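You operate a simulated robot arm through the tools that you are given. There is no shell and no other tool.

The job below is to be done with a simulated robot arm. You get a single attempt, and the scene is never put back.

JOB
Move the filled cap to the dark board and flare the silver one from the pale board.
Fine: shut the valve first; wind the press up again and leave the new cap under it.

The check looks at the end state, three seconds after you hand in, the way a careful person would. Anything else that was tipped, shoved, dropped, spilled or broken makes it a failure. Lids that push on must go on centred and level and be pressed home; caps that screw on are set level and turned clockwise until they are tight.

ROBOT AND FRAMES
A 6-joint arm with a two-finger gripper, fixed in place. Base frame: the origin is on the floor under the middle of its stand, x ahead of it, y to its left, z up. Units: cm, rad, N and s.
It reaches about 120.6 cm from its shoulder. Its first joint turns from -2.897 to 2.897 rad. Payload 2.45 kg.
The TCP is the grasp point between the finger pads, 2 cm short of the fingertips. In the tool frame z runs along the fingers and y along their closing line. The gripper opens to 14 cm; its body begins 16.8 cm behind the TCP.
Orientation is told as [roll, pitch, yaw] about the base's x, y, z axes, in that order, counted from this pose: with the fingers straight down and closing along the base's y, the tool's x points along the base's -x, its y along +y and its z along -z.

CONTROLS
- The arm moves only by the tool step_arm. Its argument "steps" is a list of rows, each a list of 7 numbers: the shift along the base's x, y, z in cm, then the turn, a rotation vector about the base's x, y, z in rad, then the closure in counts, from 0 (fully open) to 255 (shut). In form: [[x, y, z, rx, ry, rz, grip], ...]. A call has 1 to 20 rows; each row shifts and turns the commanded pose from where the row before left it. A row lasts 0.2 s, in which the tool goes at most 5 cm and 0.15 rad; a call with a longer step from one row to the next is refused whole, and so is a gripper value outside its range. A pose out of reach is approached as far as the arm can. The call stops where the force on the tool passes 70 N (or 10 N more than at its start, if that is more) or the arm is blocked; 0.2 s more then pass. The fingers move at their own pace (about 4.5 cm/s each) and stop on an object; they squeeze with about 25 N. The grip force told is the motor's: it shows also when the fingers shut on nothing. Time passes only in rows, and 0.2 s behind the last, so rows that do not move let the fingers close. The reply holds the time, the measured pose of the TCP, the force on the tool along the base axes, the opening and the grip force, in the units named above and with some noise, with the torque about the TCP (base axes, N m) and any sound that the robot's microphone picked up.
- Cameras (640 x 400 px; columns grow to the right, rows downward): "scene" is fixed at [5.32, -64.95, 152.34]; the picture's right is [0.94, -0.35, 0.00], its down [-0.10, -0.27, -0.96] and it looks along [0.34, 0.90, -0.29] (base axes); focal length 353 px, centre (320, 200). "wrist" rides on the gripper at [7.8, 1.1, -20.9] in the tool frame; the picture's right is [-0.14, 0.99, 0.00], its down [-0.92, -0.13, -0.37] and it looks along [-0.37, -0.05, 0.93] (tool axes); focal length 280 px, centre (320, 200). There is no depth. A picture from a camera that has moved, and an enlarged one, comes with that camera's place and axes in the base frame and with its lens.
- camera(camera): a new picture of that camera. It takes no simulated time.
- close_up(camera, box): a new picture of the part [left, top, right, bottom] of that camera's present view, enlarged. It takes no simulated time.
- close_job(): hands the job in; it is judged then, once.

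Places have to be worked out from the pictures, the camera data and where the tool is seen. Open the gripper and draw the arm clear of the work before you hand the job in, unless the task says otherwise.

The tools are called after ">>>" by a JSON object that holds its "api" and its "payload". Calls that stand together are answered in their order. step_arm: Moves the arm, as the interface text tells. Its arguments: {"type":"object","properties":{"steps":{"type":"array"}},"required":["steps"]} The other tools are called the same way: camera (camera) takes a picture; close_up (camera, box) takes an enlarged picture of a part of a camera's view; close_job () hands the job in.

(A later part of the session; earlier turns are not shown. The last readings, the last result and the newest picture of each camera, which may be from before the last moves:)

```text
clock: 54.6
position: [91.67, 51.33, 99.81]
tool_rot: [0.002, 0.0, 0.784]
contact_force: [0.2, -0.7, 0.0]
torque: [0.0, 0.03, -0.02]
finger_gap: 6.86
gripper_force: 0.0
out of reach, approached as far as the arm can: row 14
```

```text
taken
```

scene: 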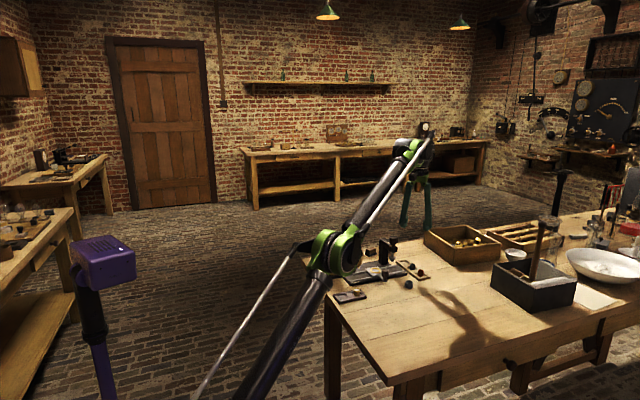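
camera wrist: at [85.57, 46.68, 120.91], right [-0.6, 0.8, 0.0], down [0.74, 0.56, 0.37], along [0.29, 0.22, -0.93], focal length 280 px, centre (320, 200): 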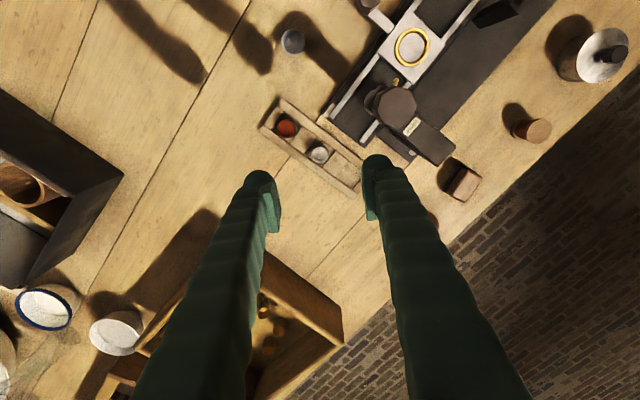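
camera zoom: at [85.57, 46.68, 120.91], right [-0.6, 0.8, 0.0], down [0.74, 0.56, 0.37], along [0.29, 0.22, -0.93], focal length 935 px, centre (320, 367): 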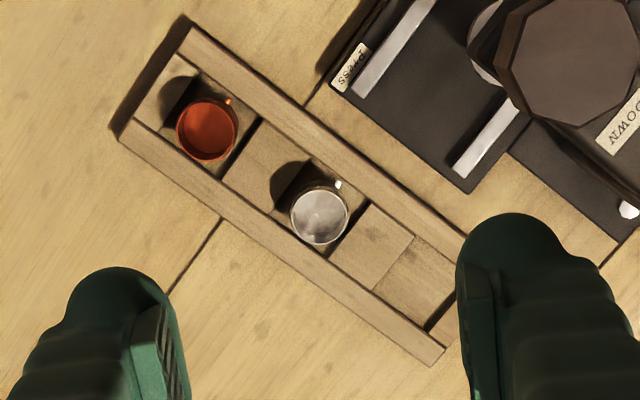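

The straight-down pose is at its reach limit at z≈100. The silver cap is at (92.5, 51.95), top ≈80.4, pins along ±x. I narrow the fingers and descend, which gives more horizontal reach, then re-check.

>>> {"api": "step_arm", "payload": {"steps": [[0, 0, 0, 0, 0, 0, 165], [0, 0, -2, 0, 0, 0, 165], [0, 0, -3, 0, 0, 0, 165], [0, 0, -3, 0, 0, 0, 165], [0, 0, -2, 0, 0, 0, 165], [0, 0, 0, 0, 0, 0, 165], [0, 0, 0, 0, 0, 0, 165]]}}

>>> {"api": "camera", "payload": {"camera": "wrist"}}

>>> {"api": "close_up", "payload": {"camera": "wrist", "box": [260, 110, 380, 230]}}

>>> {"api": "close_up", "payload": {"camera": "scene", "box": [350, 200, 470, 290]}}

```text
clock: 56.2
position: [91.62, 51.64, 89.99]
tool_rot: [0.0, -0.001, 0.784]
contact_force: [-0.3, -0.6, -0.3]
torque: [0.0, 0.0, 0.01]
finger_gap: 4.95
gripper_force: 0.1
```

```text
taken
camera wrist: at [85.6, 47.05, 110.96], right [-0.6, 0.8, 0.0], down [0.74, 0.56, 0.37], along [0.29, 0.22, -0.93], focal length 280 px, centre (320, 200)
```

wrist: 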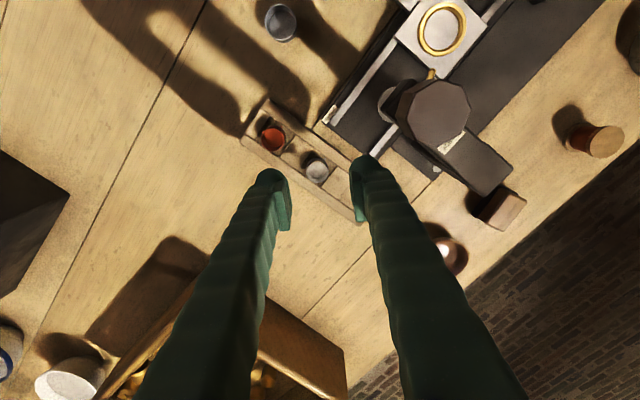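

```text
3.33 times, centred on (320, 170) of wrist
camera zoom: at [85.6, 47.05, 110.96], right [-0.6, 0.8, 0.0], down [0.74, 0.56, 0.37], along [0.29, 0.22, -0.93], focal length 935 px, centre (320, 300)
```

zoom: 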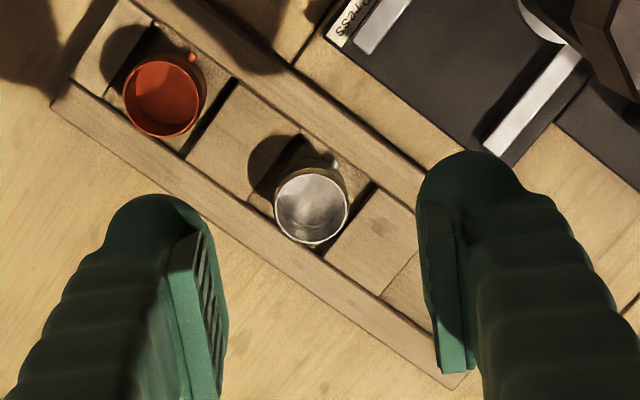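

```text
4.44 times, centred on (410, 245) of scene
camera zoom: at [5.32, -64.95, 152.34], right [0.94, -0.35, 0.0], down [-0.1, -0.27, -0.96], along [0.34, 0.9, -0.29], focal length 1567 px, centre (-80, 0)
```

zoom: 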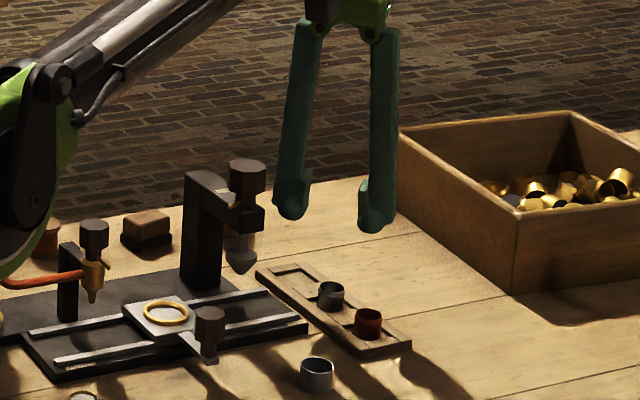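

The silver cap is at (92.6, 52.0). I shift over it and descend to z≈85 (tips still above the cap), then refine.

>>> {"api": "step_arm", "payload": {"steps": [[0.3, 0.1, -1.5, 0, 0, 0, 165], [0.3, 0.1, -1.5, 0, 0, 0, 165], [0.25, 0.1, -1.5, 0, 0, 0, 165], [0, 0, -0.5, 0, 0, 0, 165], [0, 0, 0, 0, 0, 0, 165], [0, 0, 0, 0, 0, 0, 165]]}}

>>> {"api": "close_up", "payload": {"camera": "wrist", "box": [260, 110, 380, 230]}}

>>> {"api": "close_up", "payload": {"camera": "scene", "box": [360, 220, 450, 290]}}

```text
clock: 57.6
position: [92.45, 51.78, 84.96]
tool_rot: [0.0, -0.002, 0.784]
contact_force: [-0.1, -0.1, -0.5]
torque: [-0.01, -0.01, 0.01]
finger_gap: 4.94
gripper_force: 0.0
```

```text
3.33 times, centred on (320, 170) of wrist
camera zoom: at [86.4, 47.2, 105.94], right [-0.6, 0.8, 0.0], down [0.74, 0.56, 0.37], along [0.29, 0.22, -0.93], focal length 935 px, centre (320, 300)
```

zoom: 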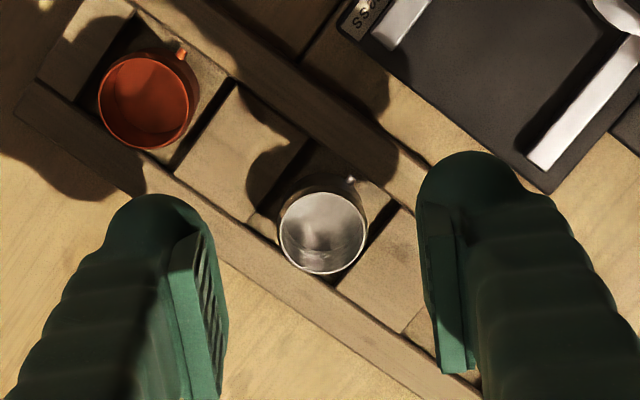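

```text
5.71 times, centred on (405, 255) of scene
camera zoom: at [5.32, -64.95, 152.34], right [0.94, -0.35, 0.0], down [-0.1, -0.27, -0.96], along [0.34, 0.9, -0.29], focal length 2015 px, centre (-166, -114)
```

zoom: 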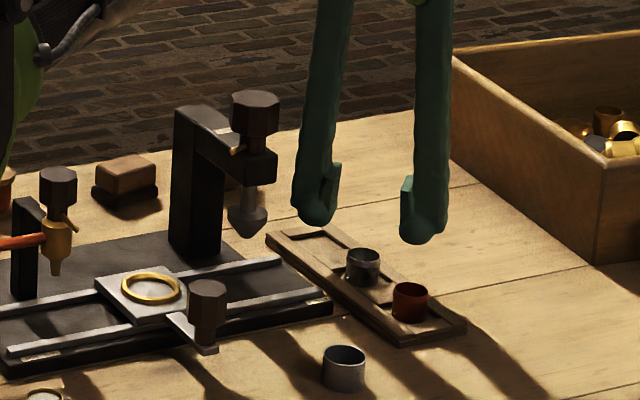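

Aligned within ~0.1 cm. I descend to TCP z≈81.3 so the pads hold the upper 1.1 cm of the silver cap, tips above the board frame and pins.

>>> {"api": "step_arm", "payload": {"steps": [[-0.05, 0.1, -1, 0, 0, 0, 165], [0, 0, -1, 0, 0, 0, 165], [0, 0, -1, 0, 0, 0, 165], [0, 0, -0.6, 0, 0, 0, 165], [0, 0, 0, 0, 0, 0, 165], [0, 0, 0, 0, 0, 0, 165]]}}

>>> {"api": "close_up", "payload": {"camera": "wrist", "box": [260, 110, 380, 230]}}

>>> {"api": "close_up", "payload": {"camera": "scene", "box": [380, 230, 440, 285]}}

```text
clock: 59.0
position: [92.46, 52.04, 81.43]
tool_rot: [0.001, -0.001, 0.784]
contact_force: [0.5, -0.4, -0.4]
torque: [0.02, -0.01, 0.02]
finger_gap: 4.93
gripper_force: 0.0
```

```text
3.33 times, centred on (320, 170) of wrist
camera zoom: at [86.34, 47.24, 102.34], right [-0.6, 0.8, 0.0], down [0.74, 0.56, 0.37], along [0.29, 0.22, -0.93], focal length 935 px, centre (320, 300)
```

zoom: 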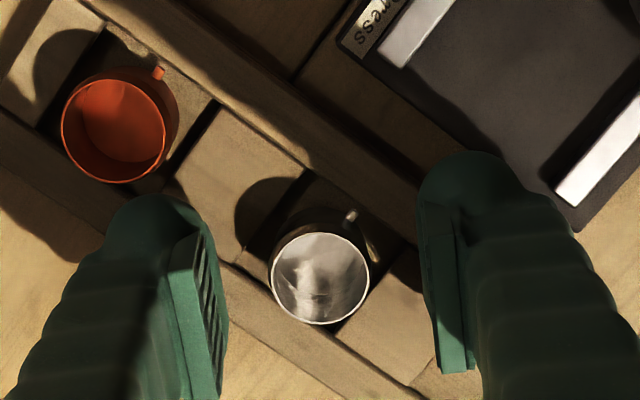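

```text
7.27 times, centred on (410, 258) of scene
camera zoom: at [5.32, -64.95, 152.34], right [0.94, -0.35, 0.0], down [-0.1, -0.27, -0.96], along [0.34, 0.9, -0.29], focal length 2564 px, centre (-334, -218)
```

zoom: 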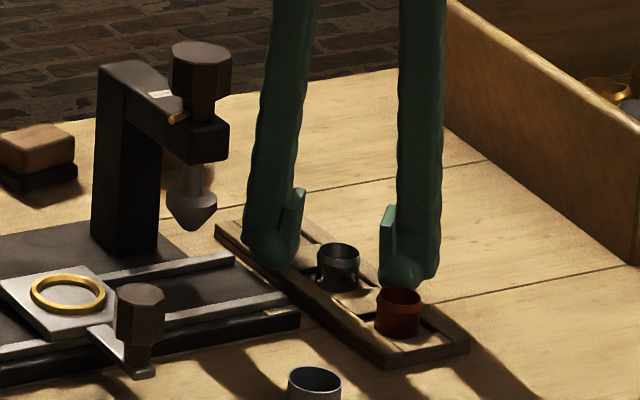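

Silver cap is centred between the pads. I close gently.

>>> {"api": "step_arm", "payload": {"steps": [[0, 0, 0, 0, 0, 0, 190], [0, 0, 0, 0, 0, 0, 205], [0, 0, 0, 0, 0, 0, 220], [0, 0, 0, 0, 0, 0, 240], [0, 0, 0, 0, 0, 0, 255], [0, 0, 0, 0, 0, 0, 255], [0, 0, 0, 0, 0, 0, 255]]}}

>>> {"api": "close_up", "payload": {"camera": "wrist", "box": [260, 110, 380, 230]}}

```text
clock: 60.6
position: [92.44, 51.93, 81.33]
tool_rot: [0.001, 0.002, 0.785]
contact_force: [0.7, 0.4, -0.4]
torque: [0.0, 0.0, 0.01]
finger_gap: 2.3
gripper_force: 25.3
```

```text
3.33 times, centred on (320, 170) of wrist
camera zoom: at [86.33, 47.24, 102.34], right [-0.6, 0.8, 0.0], down [0.74, 0.56, 0.37], along [0.29, 0.22, -0.93], focal length 935 px, centre (320, 300)
```

zoom: 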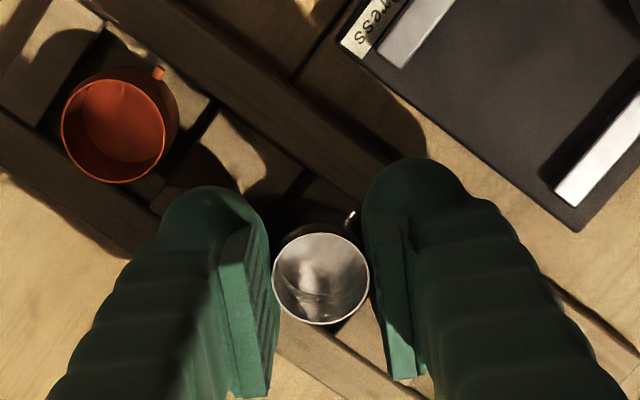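

Held at 2.3 cm. I lift slowly and check that it rises level without disturbing the board.

>>> {"api": "step_arm", "payload": {"steps": [[0, 0, 0.4, 0, 0, 0, 255], [0, 0, 0.5, 0, 0, 0, 255], [0, 0, 0.6, 0, 0, 0, 255], [0, 0, 0.8, 0, 0, 0, 255], [0, 0, 0.7, 0, 0, 0, 255], [0, 0, 0, 0, 0, 0, 255]]}}

>>> {"api": "close_up", "payload": {"camera": "wrist", "box": [260, 110, 380, 230]}}

>>> {"api": "close_up", "payload": {"camera": "scene", "box": [380, 230, 440, 285]}}

```text
clock: 62.0
position: [92.41, 51.96, 84.54]
tool_rot: [0.001, -0.001, 0.785]
contact_force: [-0.1, -0.7, -0.6]
torque: [0.01, -0.01, -0.03]
finger_gap: 2.3
gripper_force: 24.9
```

```text
3.33 times, centred on (320, 170) of wrist
camera zoom: at [86.38, 47.26, 105.4], right [-0.6, 0.8, 0.0], down [0.74, 0.56, 0.37], along [0.29, 0.22, -0.93], focal length 935 px, centre (320, 300)
```

zoom: 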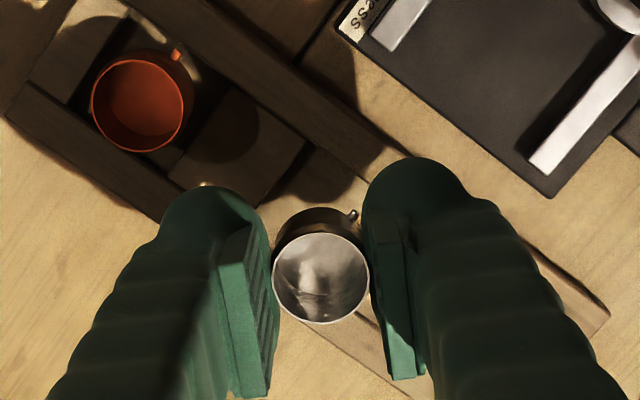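

```text
7.27 times, centred on (410, 258) of scene
camera zoom: at [5.32, -64.95, 152.34], right [0.94, -0.35, 0.0], down [-0.1, -0.27, -0.96], along [0.34, 0.9, -0.29], focal length 2564 px, centre (-334, -218)
```

zoom: 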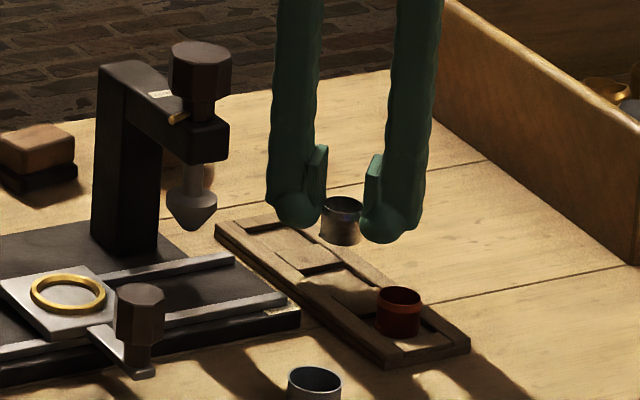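

The silver cap is lifted level. I raise it and carry it around the front of the press at safe height to above the empty seat.

>>> {"api": "step_arm", "payload": {"steps": [[0, 0, 1.5, 0, 0, 0, 255], [0, 0, 2, 0, 0, 0, 255], [0, 0, 2, 0, 0, 0, 255], [-0.6, -0.8, 1, 0, 0, 0, 255], [-1, -1.4, 1, 0, 0, 0, 255], [-1, -1.4, 1, 0, 0, 0, 255], [-1, -1.4, 1.2, 0, 0, 0, 255], [-1, -1.4, 1.2, 0, 0, 0, 255], [-1, -1.4, 1.2, 0, 0, 0, 255], [-1, -1.0, 1.2, 0, 0, 0, 255], [-1, 0, 1.0, 0, 0, 0, 255], [-1.5, 0.6, 0, 0, 0, 0, 255], [-1.5, 1.2, 0, 0, 0, 0, 255], [-1.5, 1.4, 0, 0, 0, 0, 255], [-1.5, 1.4, 0, 0, 0, 0, 255], [-1.4, 1.4, 0, 0, 0, 0, 255], [-1.2, 1.4, 0, 0, 0, 0, 255], [-0.8, 1.4, 0, 0, 0, 0, 255], [-0.3, 0.8, 0, 0, 0, 0, 255], [0, 0, 0, 0, 0, 0, 255]]}}

>>> {"api": "camera", "payload": {"camera": "wrist"}}

>>> {"api": "close_up", "payload": {"camera": "wrist", "box": [250, 90, 390, 220]}}

>>> {"api": "camera", "payload": {"camera": "scene"}}

```text
clock: 66.2
position: [75.23, 52.77, 98.8]
tool_rot: [0.001, 0.0, 0.785]
contact_force: [-0.1, 0.6, -0.8]
torque: [-0.03, 0.01, 0.01]
finger_gap: 2.26
gripper_force: 25.1
```

```text
taken
camera wrist: at [69.09, 48.15, 119.67], right [-0.6, 0.8, 0.0], down [0.74, 0.56, 0.37], along [0.29, 0.22, -0.93], focal length 280 px, centre (320, 200)
```

wrist: 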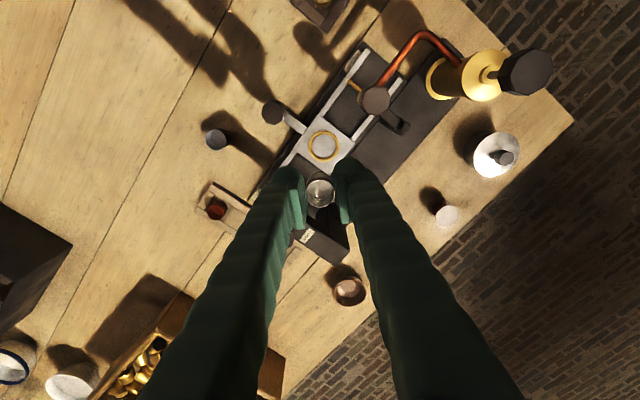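

```text
3.08 times, centred on (320, 155) of wrist
camera zoom: at [69.09, 48.15, 119.67], right [-0.6, 0.8, 0.0], down [0.74, 0.56, 0.37], along [0.29, 0.22, -0.93], focal length 863 px, centre (320, 338)
```

zoom: 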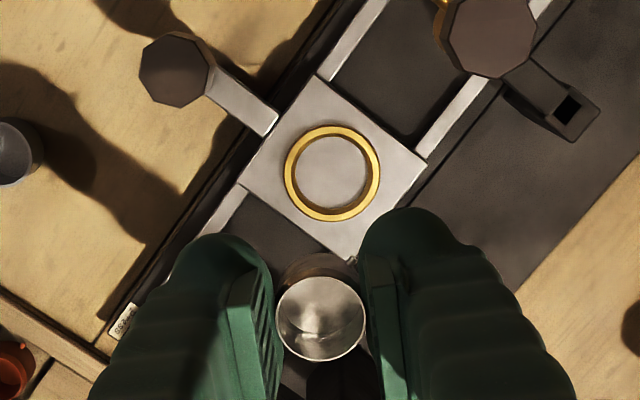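

```text
taken
```

scene: 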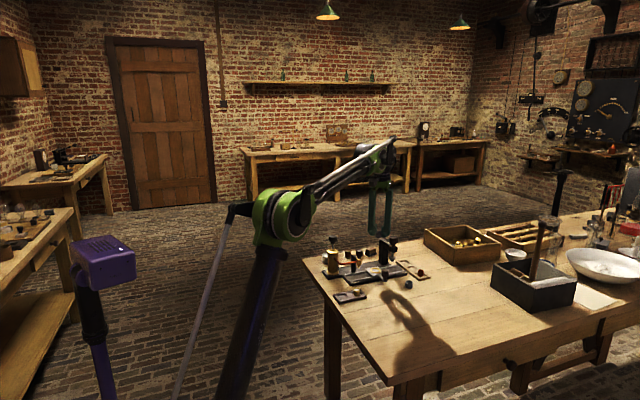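

Ring centre at (74.55, 53.0); the held cap is at (75.35, 52.95). I correct by −0.8 in x and descend to z≈86, expecting contact near 83.4.

>>> {"api": "step_arm", "payload": {"steps": [[-0.4, 0.03, -1, 0, 0, 0, 255], [-0.4, 0.03, -2, 0, 0, 0, 255], [0, 0, -2.5, 0, 0, 0, 255], [0, 0, -2.5, 0, 0, 0, 255], [0, 0, -2.5, 0, 0, 0, 255], [0, 0, -1.5, 0, 0, 0, 255], [0, 0, -0.8, 0, 0, 0, 255], [0, 0, 0, 0, 0, 0, 255], [0, 0, 0, 0, 0, 0, 255]]}}

>>> {"api": "close_up", "payload": {"camera": "wrist", "box": [250, 110, 390, 230]}}

>>> {"api": "close_up", "payload": {"camera": "scene", "box": [345, 230, 415, 285]}}

```text
clock: 68.2
position: [74.4, 52.88, 85.85]
tool_rot: [0.0, 0.002, 0.785]
contact_force: [0.5, -0.2, -0.3]
torque: [-0.01, 0.02, 0.0]
finger_gap: 2.28
gripper_force: 24.8
```

```text
3.33 times, centred on (320, 170) of wrist
camera zoom: at [68.33, 48.26, 106.8], right [-0.6, 0.8, 0.0], down [0.74, 0.56, 0.37], along [0.29, 0.22, -0.93], focal length 935 px, centre (320, 300)
```

zoom: 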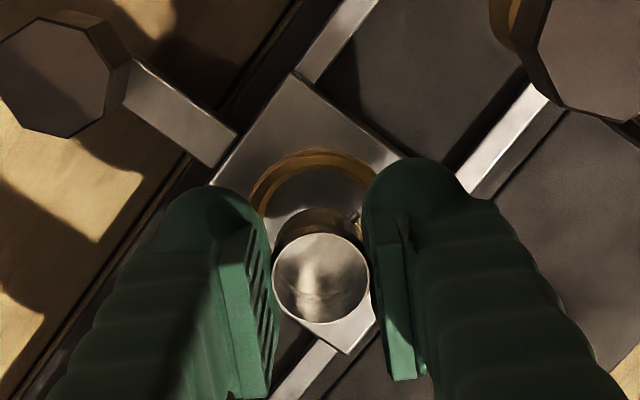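

```text
7.27 times, centred on (380, 258) of scene
camera zoom: at [5.32, -64.95, 152.34], right [0.94, -0.35, 0.0], down [-0.1, -0.27, -0.96], along [0.34, 0.9, -0.29], focal length 2564 px, centre (-116, -218)
```

zoom: 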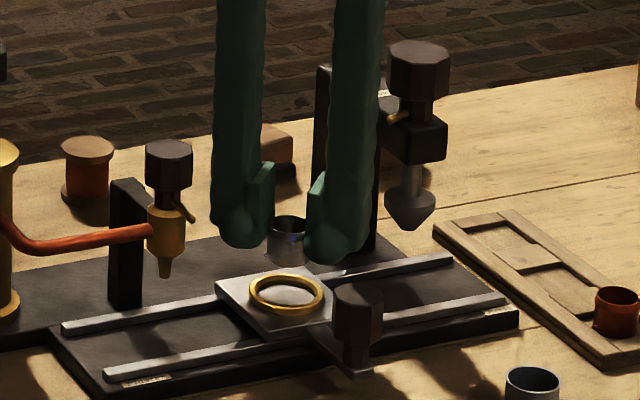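

Cap aligned over the ring within ~0.15 cm. I lower it in small steps.

>>> {"api": "step_arm", "payload": {"steps": [[-0.1, -0.05, -0.6, 0, 0, 0, 255], [0, 0, -0.6, 0, 0, 0, 255], [0, 0, -0.5, 0, 0, 0, 255], [0, 0, 0, 0, 0, 0, 255]]}}

>>> {"api": "close_up", "payload": {"camera": "wrist", "box": [250, 110, 390, 230]}}

>>> {"api": "close_up", "payload": {"camera": "scene", "box": [345, 240, 415, 285]}}

```text
clock: 69.2
position: [74.33, 52.82, 84.28]
tool_rot: [0.0, -0.002, 0.785]
contact_force: [-0.3, 0.4, 0.0]
torque: [-0.01, 0.03, 0.01]
finger_gap: 2.3
gripper_force: 24.9
```

```text
3.33 times, centred on (320, 170) of wrist
camera zoom: at [68.28, 48.06, 105.13], right [-0.6, 0.8, 0.0], down [0.74, 0.56, 0.37], along [0.29, 0.22, -0.93], focal length 935 px, centre (320, 300)
```

zoom: 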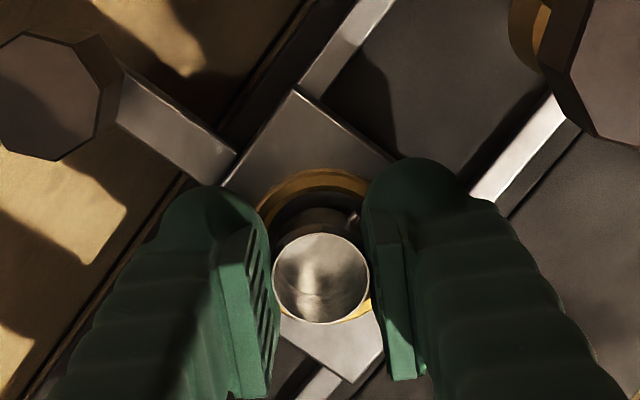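

```text
8.89 times, centred on (380, 262) of scene
camera zoom: at [5.32, -64.95, 152.34], right [0.94, -0.35, 0.0], down [-0.1, -0.27, -0.96], along [0.34, 0.9, -0.29], focal length 3134 px, centre (-213, -356)
```

zoom: 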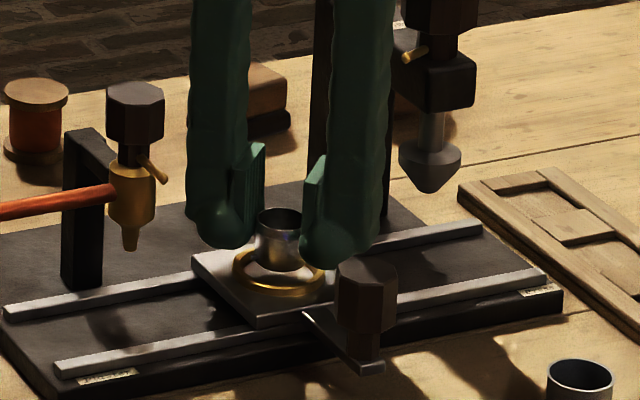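

>>> {"api": "step_arm", "payload": {"steps": [[0, 0, -0.25, 0, 0, 0, 255], [0, 0, -0.25, 0, 0, 0, 255], [0, 0, -0.15, 0, 0, 0, 255], [0, 0, 0, 0, 0, 0, 255]]}}

```text
clock: 70.2
position: [74.23, 52.69, 83.54]
tool_rot: [0.0, 0.0, 0.784]
contact_force: [-0.2, 0.3, 0.8]
torque: [0.0, -0.01, -0.01]
finger_gap: 2.28
gripper_force: 25.0
```

>>> {"api": "step_arm", "payload": {"steps": [[0, 0, -0.1, 0, 0, 0, 255], [0, 0, -0.1, 0, 0, 0, 255], [0, 0, 0, 0, 0, 0, 255]]}}

>>> {"api": "close_up", "payload": {"camera": "wrist", "box": [270, 130, 370, 220]}}

>>> {"api": "close_up", "payload": {"camera": "scene", "box": [355, 245, 405, 280]}}

```text
clock: 71.0
position: [74.19, 52.71, 83.36]
tool_rot: [-0.001, -0.001, 0.785]
contact_force: [0.2, -1.5, 10.7]
torque: [0.0, -0.04, -0.02]
finger_gap: 2.28
gripper_force: 25.4
```

```text
4.44 times, centred on (320, 175) of wrist
camera zoom: at [68.11, 48.04, 104.3], right [-0.6, 0.8, 0.0], down [0.74, 0.56, 0.37], along [0.29, 0.22, -0.93], focal length 1246 px, centre (320, 311)
```

zoom: 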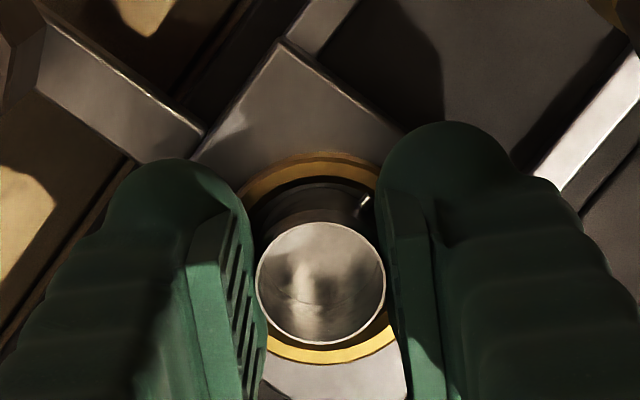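

```text
11.43 times, centred on (380, 262) of scene
camera zoom: at [5.32, -64.95, 152.34], right [0.94, -0.35, 0.0], down [-0.1, -0.27, -0.96], along [0.34, 0.9, -0.29], focal length 4029 px, centre (-366, -514)
```

zoom: 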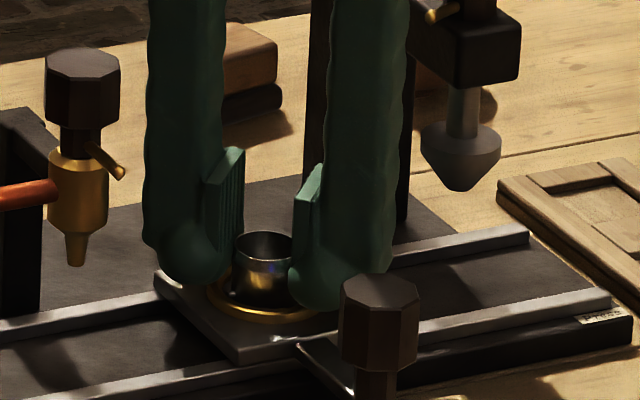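

Contact at 83.36 as predicted: the cap stands on the seat. I relieve the load and open the fingers a little.

>>> {"api": "step_arm", "payload": {"steps": [[0.05, 0.05, 0.1, 0, 0, 0, 255], [0, 0, 0, 0, 0, 0, 220], [0, 0, 0, 0, 0, 0, 212], [0, 0, 0, 0, 0, 0, 205], [0, 0, 0, 0, 0, 0, 198], [0, 0, 0, 0, 0, 0, 190], [0, 0, 0, 0, 0, 0, 180]]}}

>>> {"api": "close_up", "payload": {"camera": "wrist", "box": [270, 130, 370, 220]}}

>>> {"api": "close_up", "payload": {"camera": "scene", "box": [355, 245, 405, 280]}}

```text
clock: 72.6
position: [74.43, 52.78, 83.5]
tool_rot: [-0.001, 0.0, 0.785]
contact_force: [1.9, 0.7, -0.4]
torque: [-0.04, 0.0, -0.01]
finger_gap: 4.12
gripper_force: 0.1
```

```text
4.44 times, centred on (320, 175) of wrist
camera zoom: at [68.24, 48.15, 104.38], right [-0.6, 0.8, 0.0], down [0.74, 0.56, 0.37], along [0.29, 0.22, -0.93], focal length 1246 px, centre (320, 311)
```

zoom: 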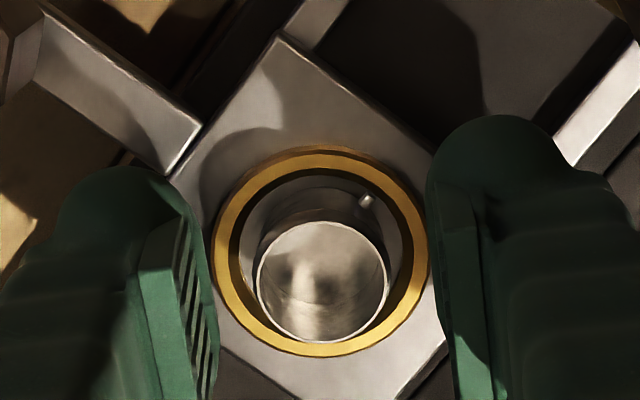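

```text
11.43 times, centred on (380, 262) of scene
camera zoom: at [5.32, -64.95, 152.34], right [0.94, -0.35, 0.0], down [-0.1, -0.27, -0.96], along [0.34, 0.9, -0.29], focal length 4029 px, centre (-366, -514)
```

zoom: 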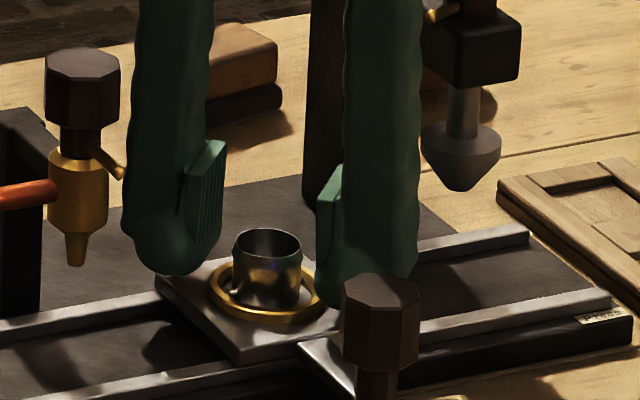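

The silver cap stands centred in the ring, just like the filled one did. I lift away and go back to the carriage handle (yaw 90°).

>>> {"api": "step_arm", "payload": {"steps": [[0, 0, 0.5, 0, 0, 0, 175], [0, 0, 1.5, 0, 0, 0, 170], [0, 0, 3, 0, 0, 0, 160], [0, 0, 4, 0, 0, 0, 150], [0, 0, 4, 0, 0, 0, 140], [0, 0, 2.5, 0, 0, 0, 140], [0, -1.5, 0, 0, 0, 0.13, 140], [0.1, -1.5, 0, 0, 0, 0.13, 140], [0.1, -1.5, 0, 0, 0, 0.13, 140], [0.1, -1.5, 0, 0, 0, 0.13, 140], [0, -1.2, 0, 0, 0, 0.13, 140], [0, -0.6, 0, 0, 0, 0.135, 140], [0, 0, 0, 0, 0, 0, 140], [0, 0, 0, 0, 0, 0, 140]]}}

>>> {"api": "camera", "payload": {"camera": "wrist"}}

>>> {"api": "close_up", "payload": {"camera": "wrist", "box": [250, 90, 390, 220]}}

>>> {"api": "close_up", "payload": {"camera": "scene", "box": [345, 240, 415, 285]}}

```text
clock: 75.6
position: [74.53, 44.82, 98.8]
tool_rot: [-0.001, 0.0, 1.569]
contact_force: [-1.1, -0.2, 0.0]
torque: [-0.04, -0.01, -0.01]
finger_gap: 6.31
gripper_force: 0.1
```

```text
taken
camera wrist: at [73.58, 37.24, 119.74], right [-0.99, 0.14, 0.0], down [0.13, 0.92, 0.37], along [0.05, 0.36, -0.93], focal length 280 px, centre (320, 200)
```

wrist: 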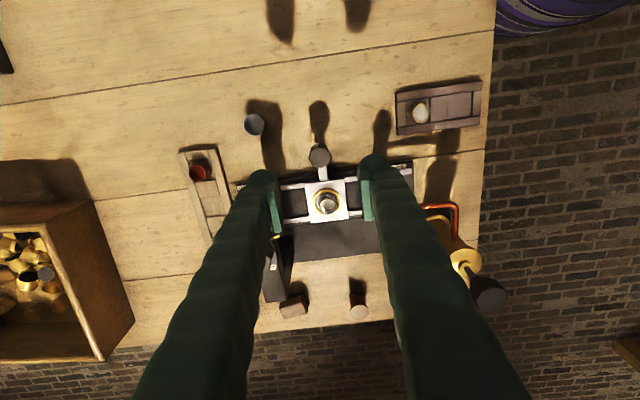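

```text
3.08 times, centred on (320, 155) of wrist
camera zoom: at [73.58, 37.24, 119.74], right [-0.99, 0.14, 0.0], down [0.13, 0.92, 0.37], along [0.05, 0.36, -0.93], focal length 863 px, centre (320, 338)
```

zoom: 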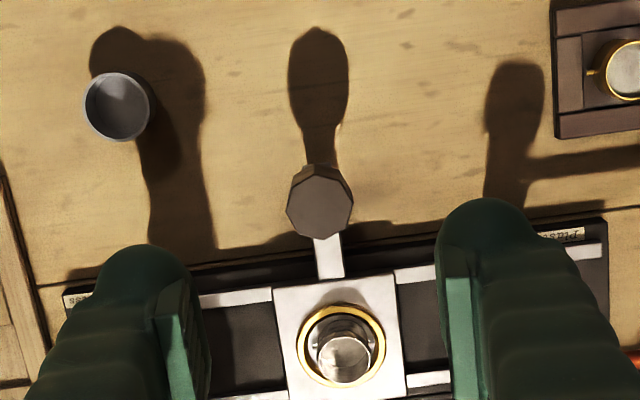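

```text
8.89 times, centred on (380, 262) of scene
camera zoom: at [5.32, -64.95, 152.34], right [0.94, -0.35, 0.0], down [-0.1, -0.27, -0.96], along [0.34, 0.9, -0.29], focal length 3134 px, centre (-213, -356)
```

zoom: 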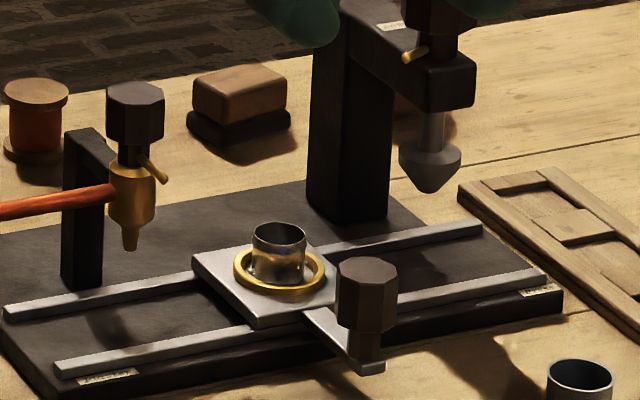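

Cap upright in the seat; handle is right below at (74.62, 44.96). I descend and grip the handle.

>>> {"api": "step_arm", "payload": {"steps": [[0.03, 0.05, -3, 0, 0, 0, 140], [0, 0, -3, 0, 0, 0, 140], [0, 0, -3, 0, 0, 0, 140], [0, 0, -3, 0, 0, 0, 140], [0, 0, -2, 0, 0, 0, 140], [0, 0, -1, 0, 0, 0, 140], [0, 0, 0, 0, 0, 0, 140], [0, 0, 0, 0, 0, 0, 140]]}}

>>> {"api": "camera", "payload": {"camera": "wrist"}}

```text
clock: 77.4
position: [74.53, 45.06, 83.97]
tool_rot: [0.0, 0.0, 1.57]
contact_force: [-0.6, 0.1, -0.2]
torque: [0.0, 0.02, 0.01]
finger_gap: 6.31
gripper_force: 0.0
```

```text
taken
camera wrist: at [73.65, 37.4, 104.9], right [-0.99, 0.14, 0.0], down [0.13, 0.92, 0.37], along [0.05, 0.36, -0.93], focal length 280 px, centre (320, 200)
```

wrist: 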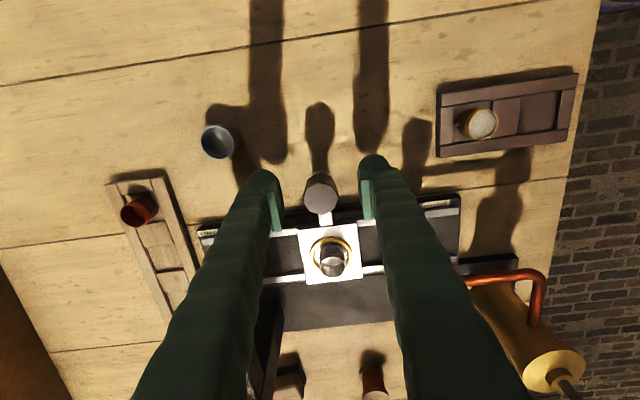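

>>> {"api": "step_arm", "payload": {"steps": [[0, 0, 0, 0, 0, 0, 180], [0, 0, 0, 0, 0, 0, 195], [0, 0, 0, 0, 0, 0, 205], [0, 0, 0, 0, 0, 0, 220], [0, 0, 0, 0, 0, 0, 255], [0, 0, 0, 0, 0, 0, 255], [0, 0, 0, 0, 0, 0, 255]]}}

>>> {"api": "close_up", "payload": {"camera": "wrist", "box": [270, 160, 390, 290]}}

```text
clock: 79.0
position: [74.68, 45.11, 84.0]
tool_rot: [0.0, -0.001, 1.571]
contact_force: [0.0, -0.5, -1.4]
torque: [0.01, -0.04, 0.0]
finger_gap: 2.65
gripper_force: 44.6
```

```text
3.08 times, centred on (330, 225) of wrist
camera zoom: at [73.66, 37.4, 104.9], right [-0.99, 0.14, 0.0], down [0.13, 0.92, 0.37], along [0.05, 0.36, -0.93], focal length 863 px, centre (289, 123)
```

zoom: 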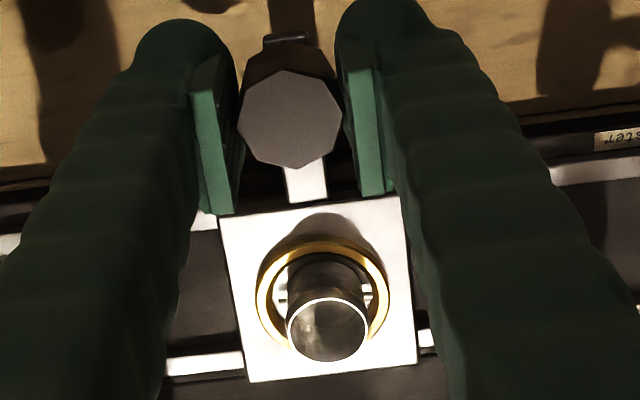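

Gripped. I slide the carriage smoothly toward the press.

>>> {"api": "step_arm", "payload": {"steps": [[0.2, 0, 0, 0, 0, 0, 255], [0.4, 0, 0, 0, 0, 0, 255], [0.5, 0, 0, 0, 0, 0, 255], [0.5, 0, 0, 0, 0, 0, 255], [0.5, 0, 0, 0, 0, 0, 255], [0.5, 0, 0, 0, 0, 0, 255], [0.4, 0, 0, 0, 0, 0, 255], [0, 0, 0, 0, 0, 0, 255]]}}

```text
clock: 80.8
position: [77.68, 45.12, 83.93]
tool_rot: [0.0, 0.001, 1.57]
contact_force: [-0.7, 18.7, 18.0]
torque: [0.2, 0.02, 0.03]
finger_gap: 2.67
gripper_force: 44.9
```

>>> {"api": "step_arm", "payload": {"steps": [[0.3, 0.12, 0.1, 0, 0, 0, 255], [0.5, 0, 0, 0, 0, 0, 255], [0.5, 0, 0, 0, 0, 0, 255], [0.5, 0, 0, 0, 0, 0, 255], [0.5, 0, 0, 0, 0, 0, 255], [0.5, 0, 0, 0, 0, 0, 255], [0.4, 0, 0, 0, 0, 0, 255], [0, 0, 0, 0, 0, 0, 255]]}}

>>> {"api": "close_up", "payload": {"camera": "scene", "box": [345, 230, 425, 285]}}

>>> {"api": "close_up", "payload": {"camera": "wrist", "box": [230, 160, 400, 330]}}

```text
clock: 82.6
position: [80.79, 45.25, 84.11]
tool_rot: [0.001, 0.002, 1.571]
contact_force: [-1.1, -10.5, -23.9]
torque: [-0.35, 0.04, 0.01]
finger_gap: 2.68
gripper_force: 45.3
```

```text
7.27 times, centred on (385, 258) of scene
camera zoom: at [5.32, -64.95, 152.34], right [0.94, -0.35, 0.0], down [-0.1, -0.27, -0.96], along [0.34, 0.9, -0.29], focal length 2564 px, centre (-153, -218)
```

zoom: 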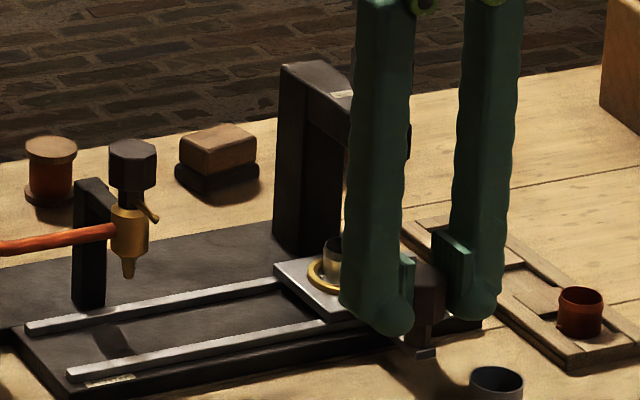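

```text
2.35 times, centred on (315, 245) of wrist
camera zoom: at [79.99, 37.43, 104.99], right [-0.99, 0.14, 0.0], down [0.13, 0.92, 0.37], along [0.05, 0.36, -0.93], focal length 660 px, centre (332, 94)
```

zoom: 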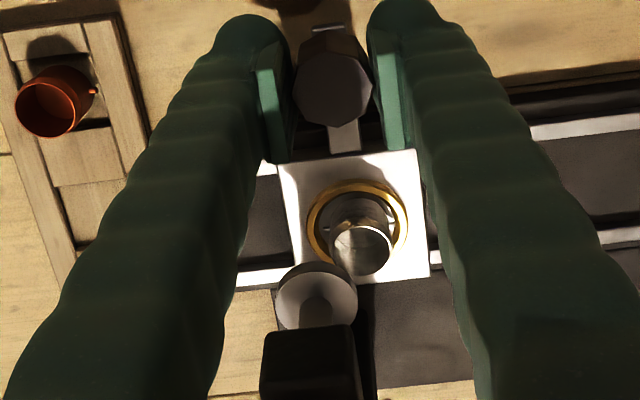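

Carriage at x=80.8, cone tip clear above the cap rim. I continue in small steps to the end stop under the press.

>>> {"api": "step_arm", "payload": {"steps": [[0.3, -0.05, -0.1, 0, 0, 0, 255], [0.3, 0, 0, 0, 0, 0, 255], [0.3, 0, 0, 0, 0, 0, 255], [0.3, 0, 0, 0, 0, 0, 255], [0.2, 0, 0, 0, 0, 0, 255], [0, 0, 0, 0, 0, 0, 255]]}}

>>> {"api": "close_up", "payload": {"camera": "scene", "box": [365, 240, 425, 280]}}

>>> {"api": "close_up", "payload": {"camera": "wrist", "box": [230, 160, 400, 330]}}

```text
clock: 84.0
position: [82.22, 45.23, 84.01]
tool_rot: [-0.001, 0.0, 1.571]
contact_force: [0.3, -12.0, 2.9]
torque: [-0.24, 0.0, 0.0]
finger_gap: 2.65
gripper_force: 44.9
```

```text
10.00 times, centred on (395, 260) of scene
camera zoom: at [5.32, -64.95, 152.34], right [0.94, -0.35, 0.0], down [-0.1, -0.27, -0.96], along [0.34, 0.9, -0.29], focal length 3526 px, centre (-430, -400)
```

zoom: 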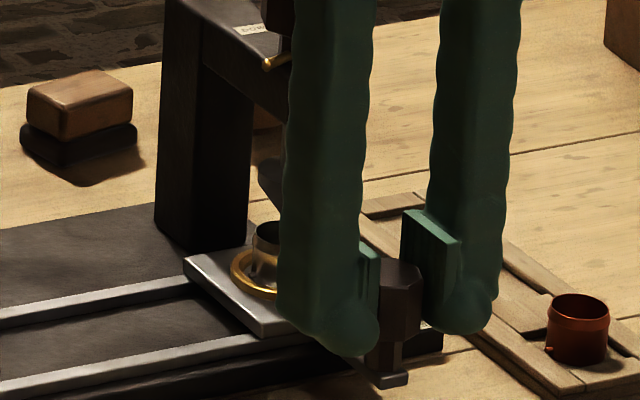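

```text
2.35 times, centred on (315, 245) of wrist
camera zoom: at [81.35, 37.43, 104.99], right [-0.99, 0.14, 0.0], down [0.13, 0.92, 0.37], along [0.05, 0.37, -0.93], focal length 660 px, centre (332, 94)
```

zoom: 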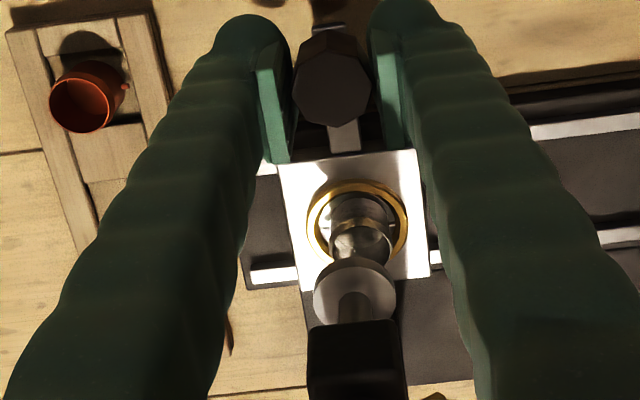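

Cap is ~0.3–0.5 cm short of the cone axis. I push on in 0.15 cm steps and watch for the end stop.

>>> {"api": "step_arm", "payload": {"steps": [[0.15, -0.05, 0, 0, 0, 0, 255], [0.15, 0, 0, 0, 0, 0, 255], [0.15, 0, 0, 0, 0, 0, 255], [0, 0, 0, 0, 0, 0, 255]]}}

>>> {"api": "close_up", "payload": {"camera": "wrist", "box": [270, 180, 390, 300]}}

```text
clock: 85.0
position: [82.71, 45.26, 84.05]
tool_rot: [0.001, 0.002, 1.572]
contact_force: [-18.8, -8.0, 8.9]
torque: [-0.01, 0.27, 0.03]
finger_gap: 2.67
gripper_force: 45.1
```

```text
3.33 times, centred on (330, 240) of wrist
camera zoom: at [81.66, 37.43, 104.99], right [-0.99, 0.14, 0.0], down [0.13, 0.92, 0.37], along [0.05, 0.37, -0.93], focal length 935 px, centre (287, 67)
```

zoom: 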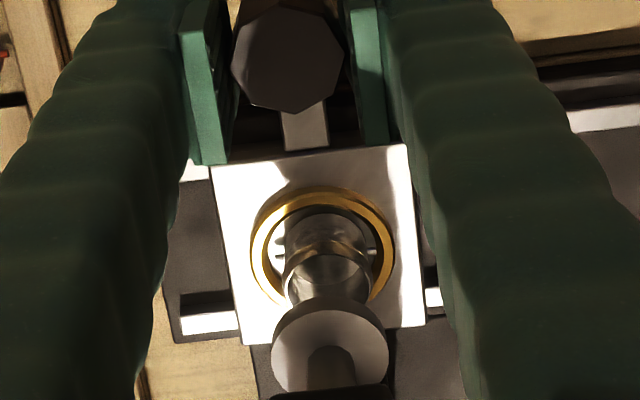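

An x-force of −19 N has appeared: the end stop at x≈82.65. I nudge once more to confirm it's seated.

>>> {"api": "step_arm", "payload": {"steps": [[0.1, 0, 0, 0, 0, 0, 255], [0.1, 0, 0, 0, 0, 0, 255], [0, 0, 0, 0, 0, 0, 255]]}}

>>> {"api": "close_up", "payload": {"camera": "wrist", "box": [270, 180, 390, 300]}}

>>> {"api": "close_up", "payload": {"camera": "scene", "box": [365, 240, 425, 280]}}

```text
clock: 85.8
position: [82.51, 45.08, 84.05]
tool_rot: [0.002, 0.0, 1.572]
contact_force: [-62.3, -12.0, -27.6]
torque: [0.19, 0.32, 0.09]
finger_gap: 2.64
gripper_force: 45.4
```

```text
3.33 times, centred on (330, 240) of wrist
camera zoom: at [81.77, 37.45, 105.0], right [-0.99, 0.14, 0.0], down [0.13, 0.92, 0.37], along [0.05, 0.36, -0.93], focal length 935 px, centre (287, 67)
```

zoom: 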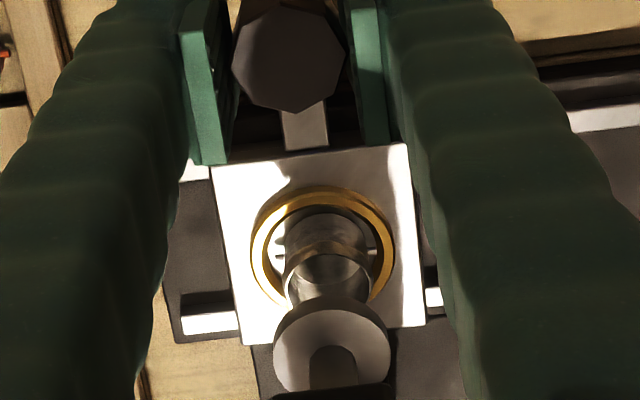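

```text
10.00 times, centred on (395, 260) of scene
camera zoom: at [5.32, -64.95, 152.34], right [0.94, -0.35, 0.0], down [-0.1, -0.27, -0.96], along [0.34, 0.9, -0.29], focal length 3526 px, centre (-430, -400)
```

zoom: 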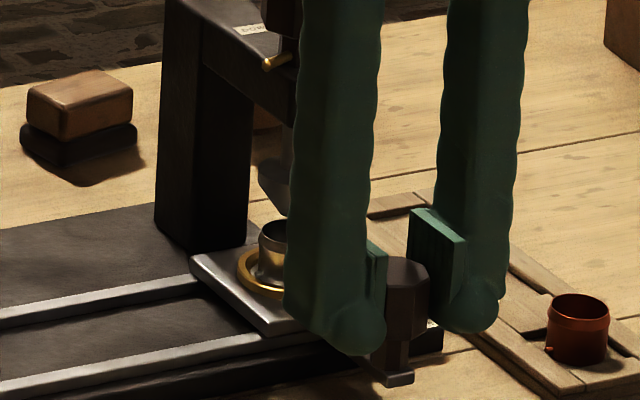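

The stop is firm and in the picture the cap axis lines up with the cone. I relax the push, then release the handle and lift.

>>> {"api": "step_arm", "payload": {"steps": [[-0.25, 0, 0, 0, 0, 0, 255], [-0.08, -0.05, -0.05, 0, 0, 0, 255], [0, 0, 0, 0, 0, 0, 255]]}}

```text
clock: 86.6
position: [82.53, 45.15, 84.03]
tool_rot: [-0.001, 0.001, 1.572]
contact_force: [-33.7, 7.4, -8.4]
torque: [-0.04, 0.33, 0.0]
finger_gap: 2.67
gripper_force: 44.9
```

>>> {"api": "step_arm", "payload": {"steps": [[-0.15, 0, 0, 0, 0, 0, 255], [-0.1, 0, 0, 0, 0, 0, 255], [0, 0, 0, 0, 0, 0, 255]]}}

```text
clock: 87.4
position: [82.31, 45.18, 84.08]
tool_rot: [0.001, 0.0, 1.569]
contact_force: [-0.5, 22.0, 21.6]
torque: [0.55, -0.07, 0.0]
finger_gap: 2.67
gripper_force: 45.1
```

x-load went to zero, so the carriage may have backed off a hair; I nudge it back lightly against the stop before releasing.

>>> {"api": "step_arm", "payload": {"steps": [[0.1, 0.1, 0.1, 0, 0, 0, 255], [0.05, 0.05, 0, 0, 0, 0, 255], [0, 0, 0, 0, 0, 0, 255]]}}

```text
clock: 88.2
position: [82.59, 45.04, 84.11]
tool_rot: [0.0, 0.0, 1.571]
contact_force: [-3.5, 13.8, 12.0]
torque: [0.08, 0.02, -0.03]
finger_gap: 2.65
gripper_force: 45.4
```

>>> {"api": "step_arm", "payload": {"steps": [[0.06, 0.05, 0.05, 0, 0, 0, 255], [0, 0, 0, 0, 0, 0, 220], [0, 0, 0, 0, 0, 0, 190], [0, 0, 0, 0, 0, 0, 160], [0, 0, 0, 0, 0, 0, 140], [0, 0, 0, 0, 0, 0, 140], [0, 0, 1, 0, 0, 0, 140], [0, 0, 3, 0, 0, 0, 140], [0, 0, 4, 0, 0, 0, 140], [0, 0, 4, 0, 0, 0, 140], [0, 0, 4, 0, 0, 0, 140], [0, 0, 0, 0, 0, 0, 140]]}}

>>> {"api": "camera", "payload": {"camera": "wrist"}}

>>> {"api": "close_up", "payload": {"camera": "wrist", "box": [250, 110, 390, 270]}}

>>> {"api": "close_up", "payload": {"camera": "scene", "box": [365, 235, 425, 280]}}

```text
clock: 90.8
position: [82.61, 45.22, 99.91]
tool_rot: [-0.002, -0.001, 1.572]
contact_force: [-0.4, -0.3, 0.2]
torque: [0.0, 0.03, -0.01]
finger_gap: 6.32
gripper_force: 0.0
```

```text
taken
camera wrist: at [81.74, 37.51, 120.83], right [-0.99, 0.14, 0.0], down [0.13, 0.92, 0.37], along [0.05, 0.36, -0.93], focal length 280 px, centre (320, 200)
```

wrist: 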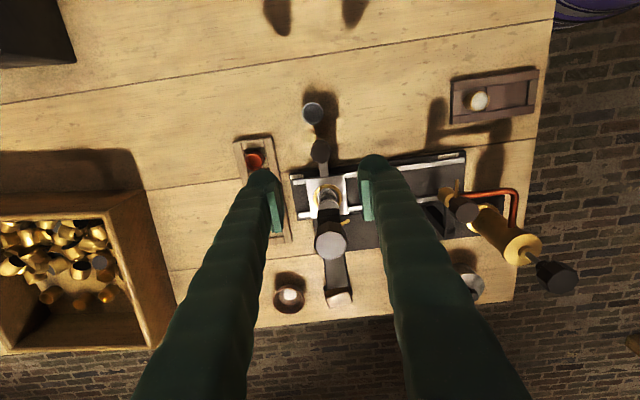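

```text
2.50 times, centred on (320, 190) of wrist
camera zoom: at [81.74, 37.51, 120.83], right [-0.99, 0.14, 0.0], down [0.13, 0.92, 0.37], along [0.05, 0.36, -0.93], focal length 701 px, centre (320, 225)
```

zoom: 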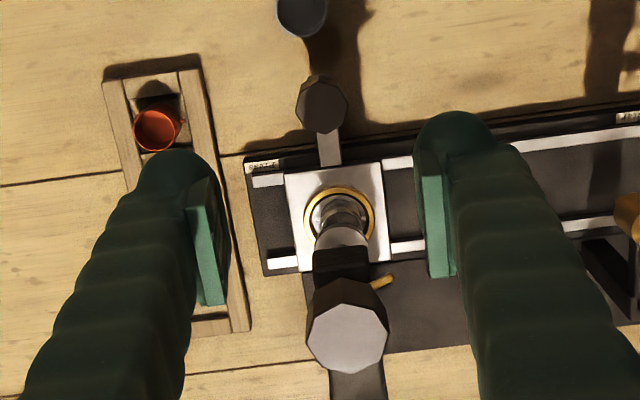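

```text
8.89 times, centred on (395, 258) of scene
camera zoom: at [5.32, -64.95, 152.34], right [0.94, -0.35, 0.0], down [-0.1, -0.27, -0.96], along [0.34, 0.9, -0.29], focal length 3134 px, centre (-347, -311)
```

zoom: 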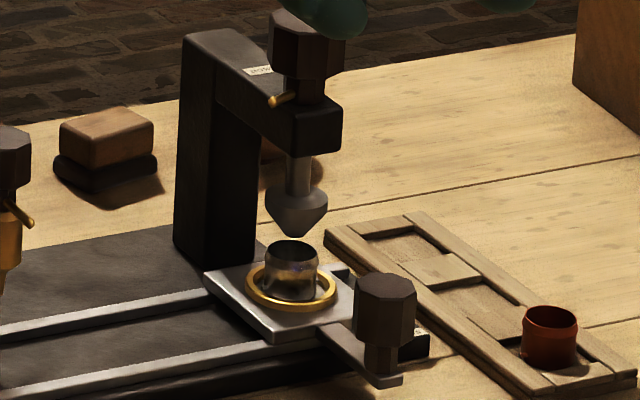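

The cap sits under the cone. I zoom on the press head to see the knob, pointer, collar and label geometry before gripping it.

>>> {"api": "close_up", "payload": {"camera": "scene", "box": [380, 230, 410, 270]}}

>>> {"api": "close_up", "payload": {"camera": "wrist", "box": [300, 180, 370, 250]}}

```text
10.00 times, centred on (395, 250) of scene
camera zoom: at [5.32, -64.95, 152.34], right [0.94, -0.35, 0.0], down [-0.1, -0.27, -0.96], along [0.34, 0.9, -0.29], focal length 3526 px, centre (-430, -300)
```

zoom: 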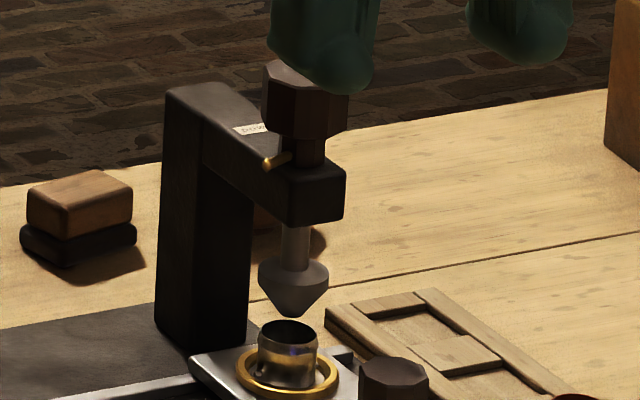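

```text
5.71 times, centred on (335, 215) of wrist
camera zoom: at [81.74, 37.51, 120.83], right [-0.99, 0.14, 0.0], down [0.13, 0.92, 0.37], along [0.05, 0.36, -0.93], focal length 1602 px, centre (234, 114)
```

zoom: 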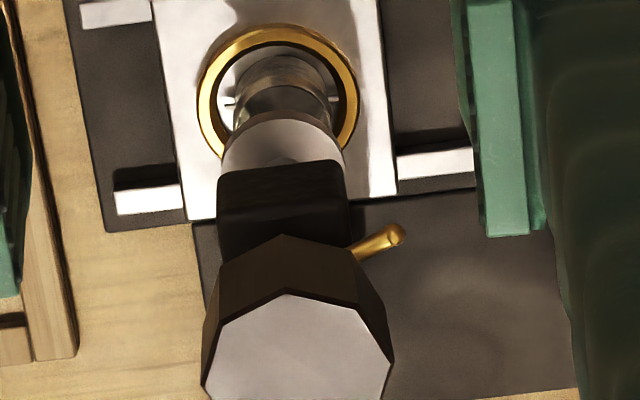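

The press knob axis is at (82.75, 53.2), knob z≈92.2–94.2, pointer at ~205° with flats aligned to it, and the DOWN label at +y, so clockwise ~2 rad should bring it down. I approach with yaw 1.96 so the pads meet flats, keeping the tips above the press arm.

>>> {"api": "step_arm", "payload": {"steps": [[0.02, 1.0, 0.2, 0, 0, 0.05, 140], [0.02, 1.0, 0, 0, 0, 0.05, 140], [0.02, 1.0, 0, 0, 0, 0.05, 140], [0.02, 1.0, 0, 0, 0, 0.05, 140], [0.02, 1.0, 0, 0, 0, 0.05, 140], [0.02, 1.0, 0, 0, 0, 0.05, 140], [0.02, 1.0, 0, 0, 0, 0.05, 140], [0, 0.95, 0, 0, 0, 0.043, 140], [0, 0, 0, 0, 0, 0, 140], [0, 0, 0, 0, 0, 0, 140]]}}

>>> {"api": "camera", "payload": {"camera": "wrist"}}

>>> {"api": "close_up", "payload": {"camera": "wrist", "box": [260, 110, 380, 220]}}

```text
clock: 93.0
position: [82.69, 53.22, 100.33]
tool_rot: [-0.001, 0.0, 1.964]
contact_force: [-0.5, -0.4, -0.9]
torque: [0.0, 0.01, 0.02]
finger_gap: 6.32
gripper_force: 0.0
```

```text
taken
camera wrist: at [84.84, 45.74, 121.24], right [-0.97, -0.25, 0.0], down [-0.23, 0.9, 0.37], along [-0.09, 0.36, -0.93], focal length 280 px, centre (320, 200)
```

wrist: 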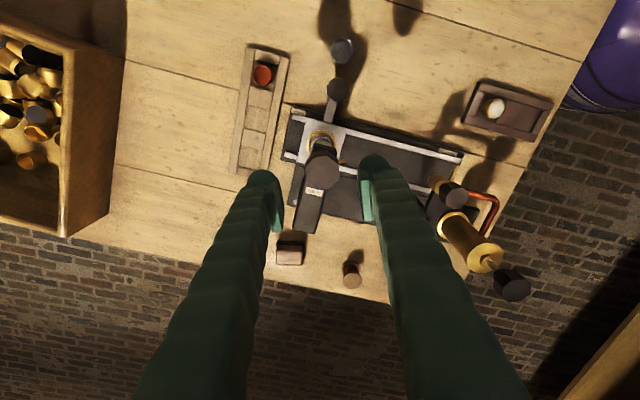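

```text
3.64 times, centred on (320, 165) of wrist
camera zoom: at [84.84, 45.74, 121.24], right [-0.97, -0.25, 0.0], down [-0.23, 0.9, 0.37], along [-0.09, 0.36, -0.93], focal length 1020 px, centre (320, 327)
```

zoom: 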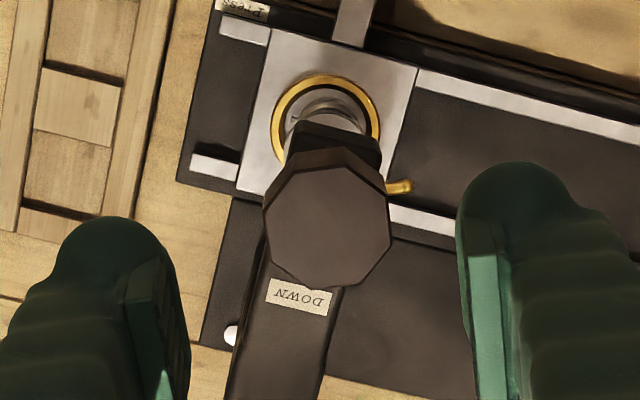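

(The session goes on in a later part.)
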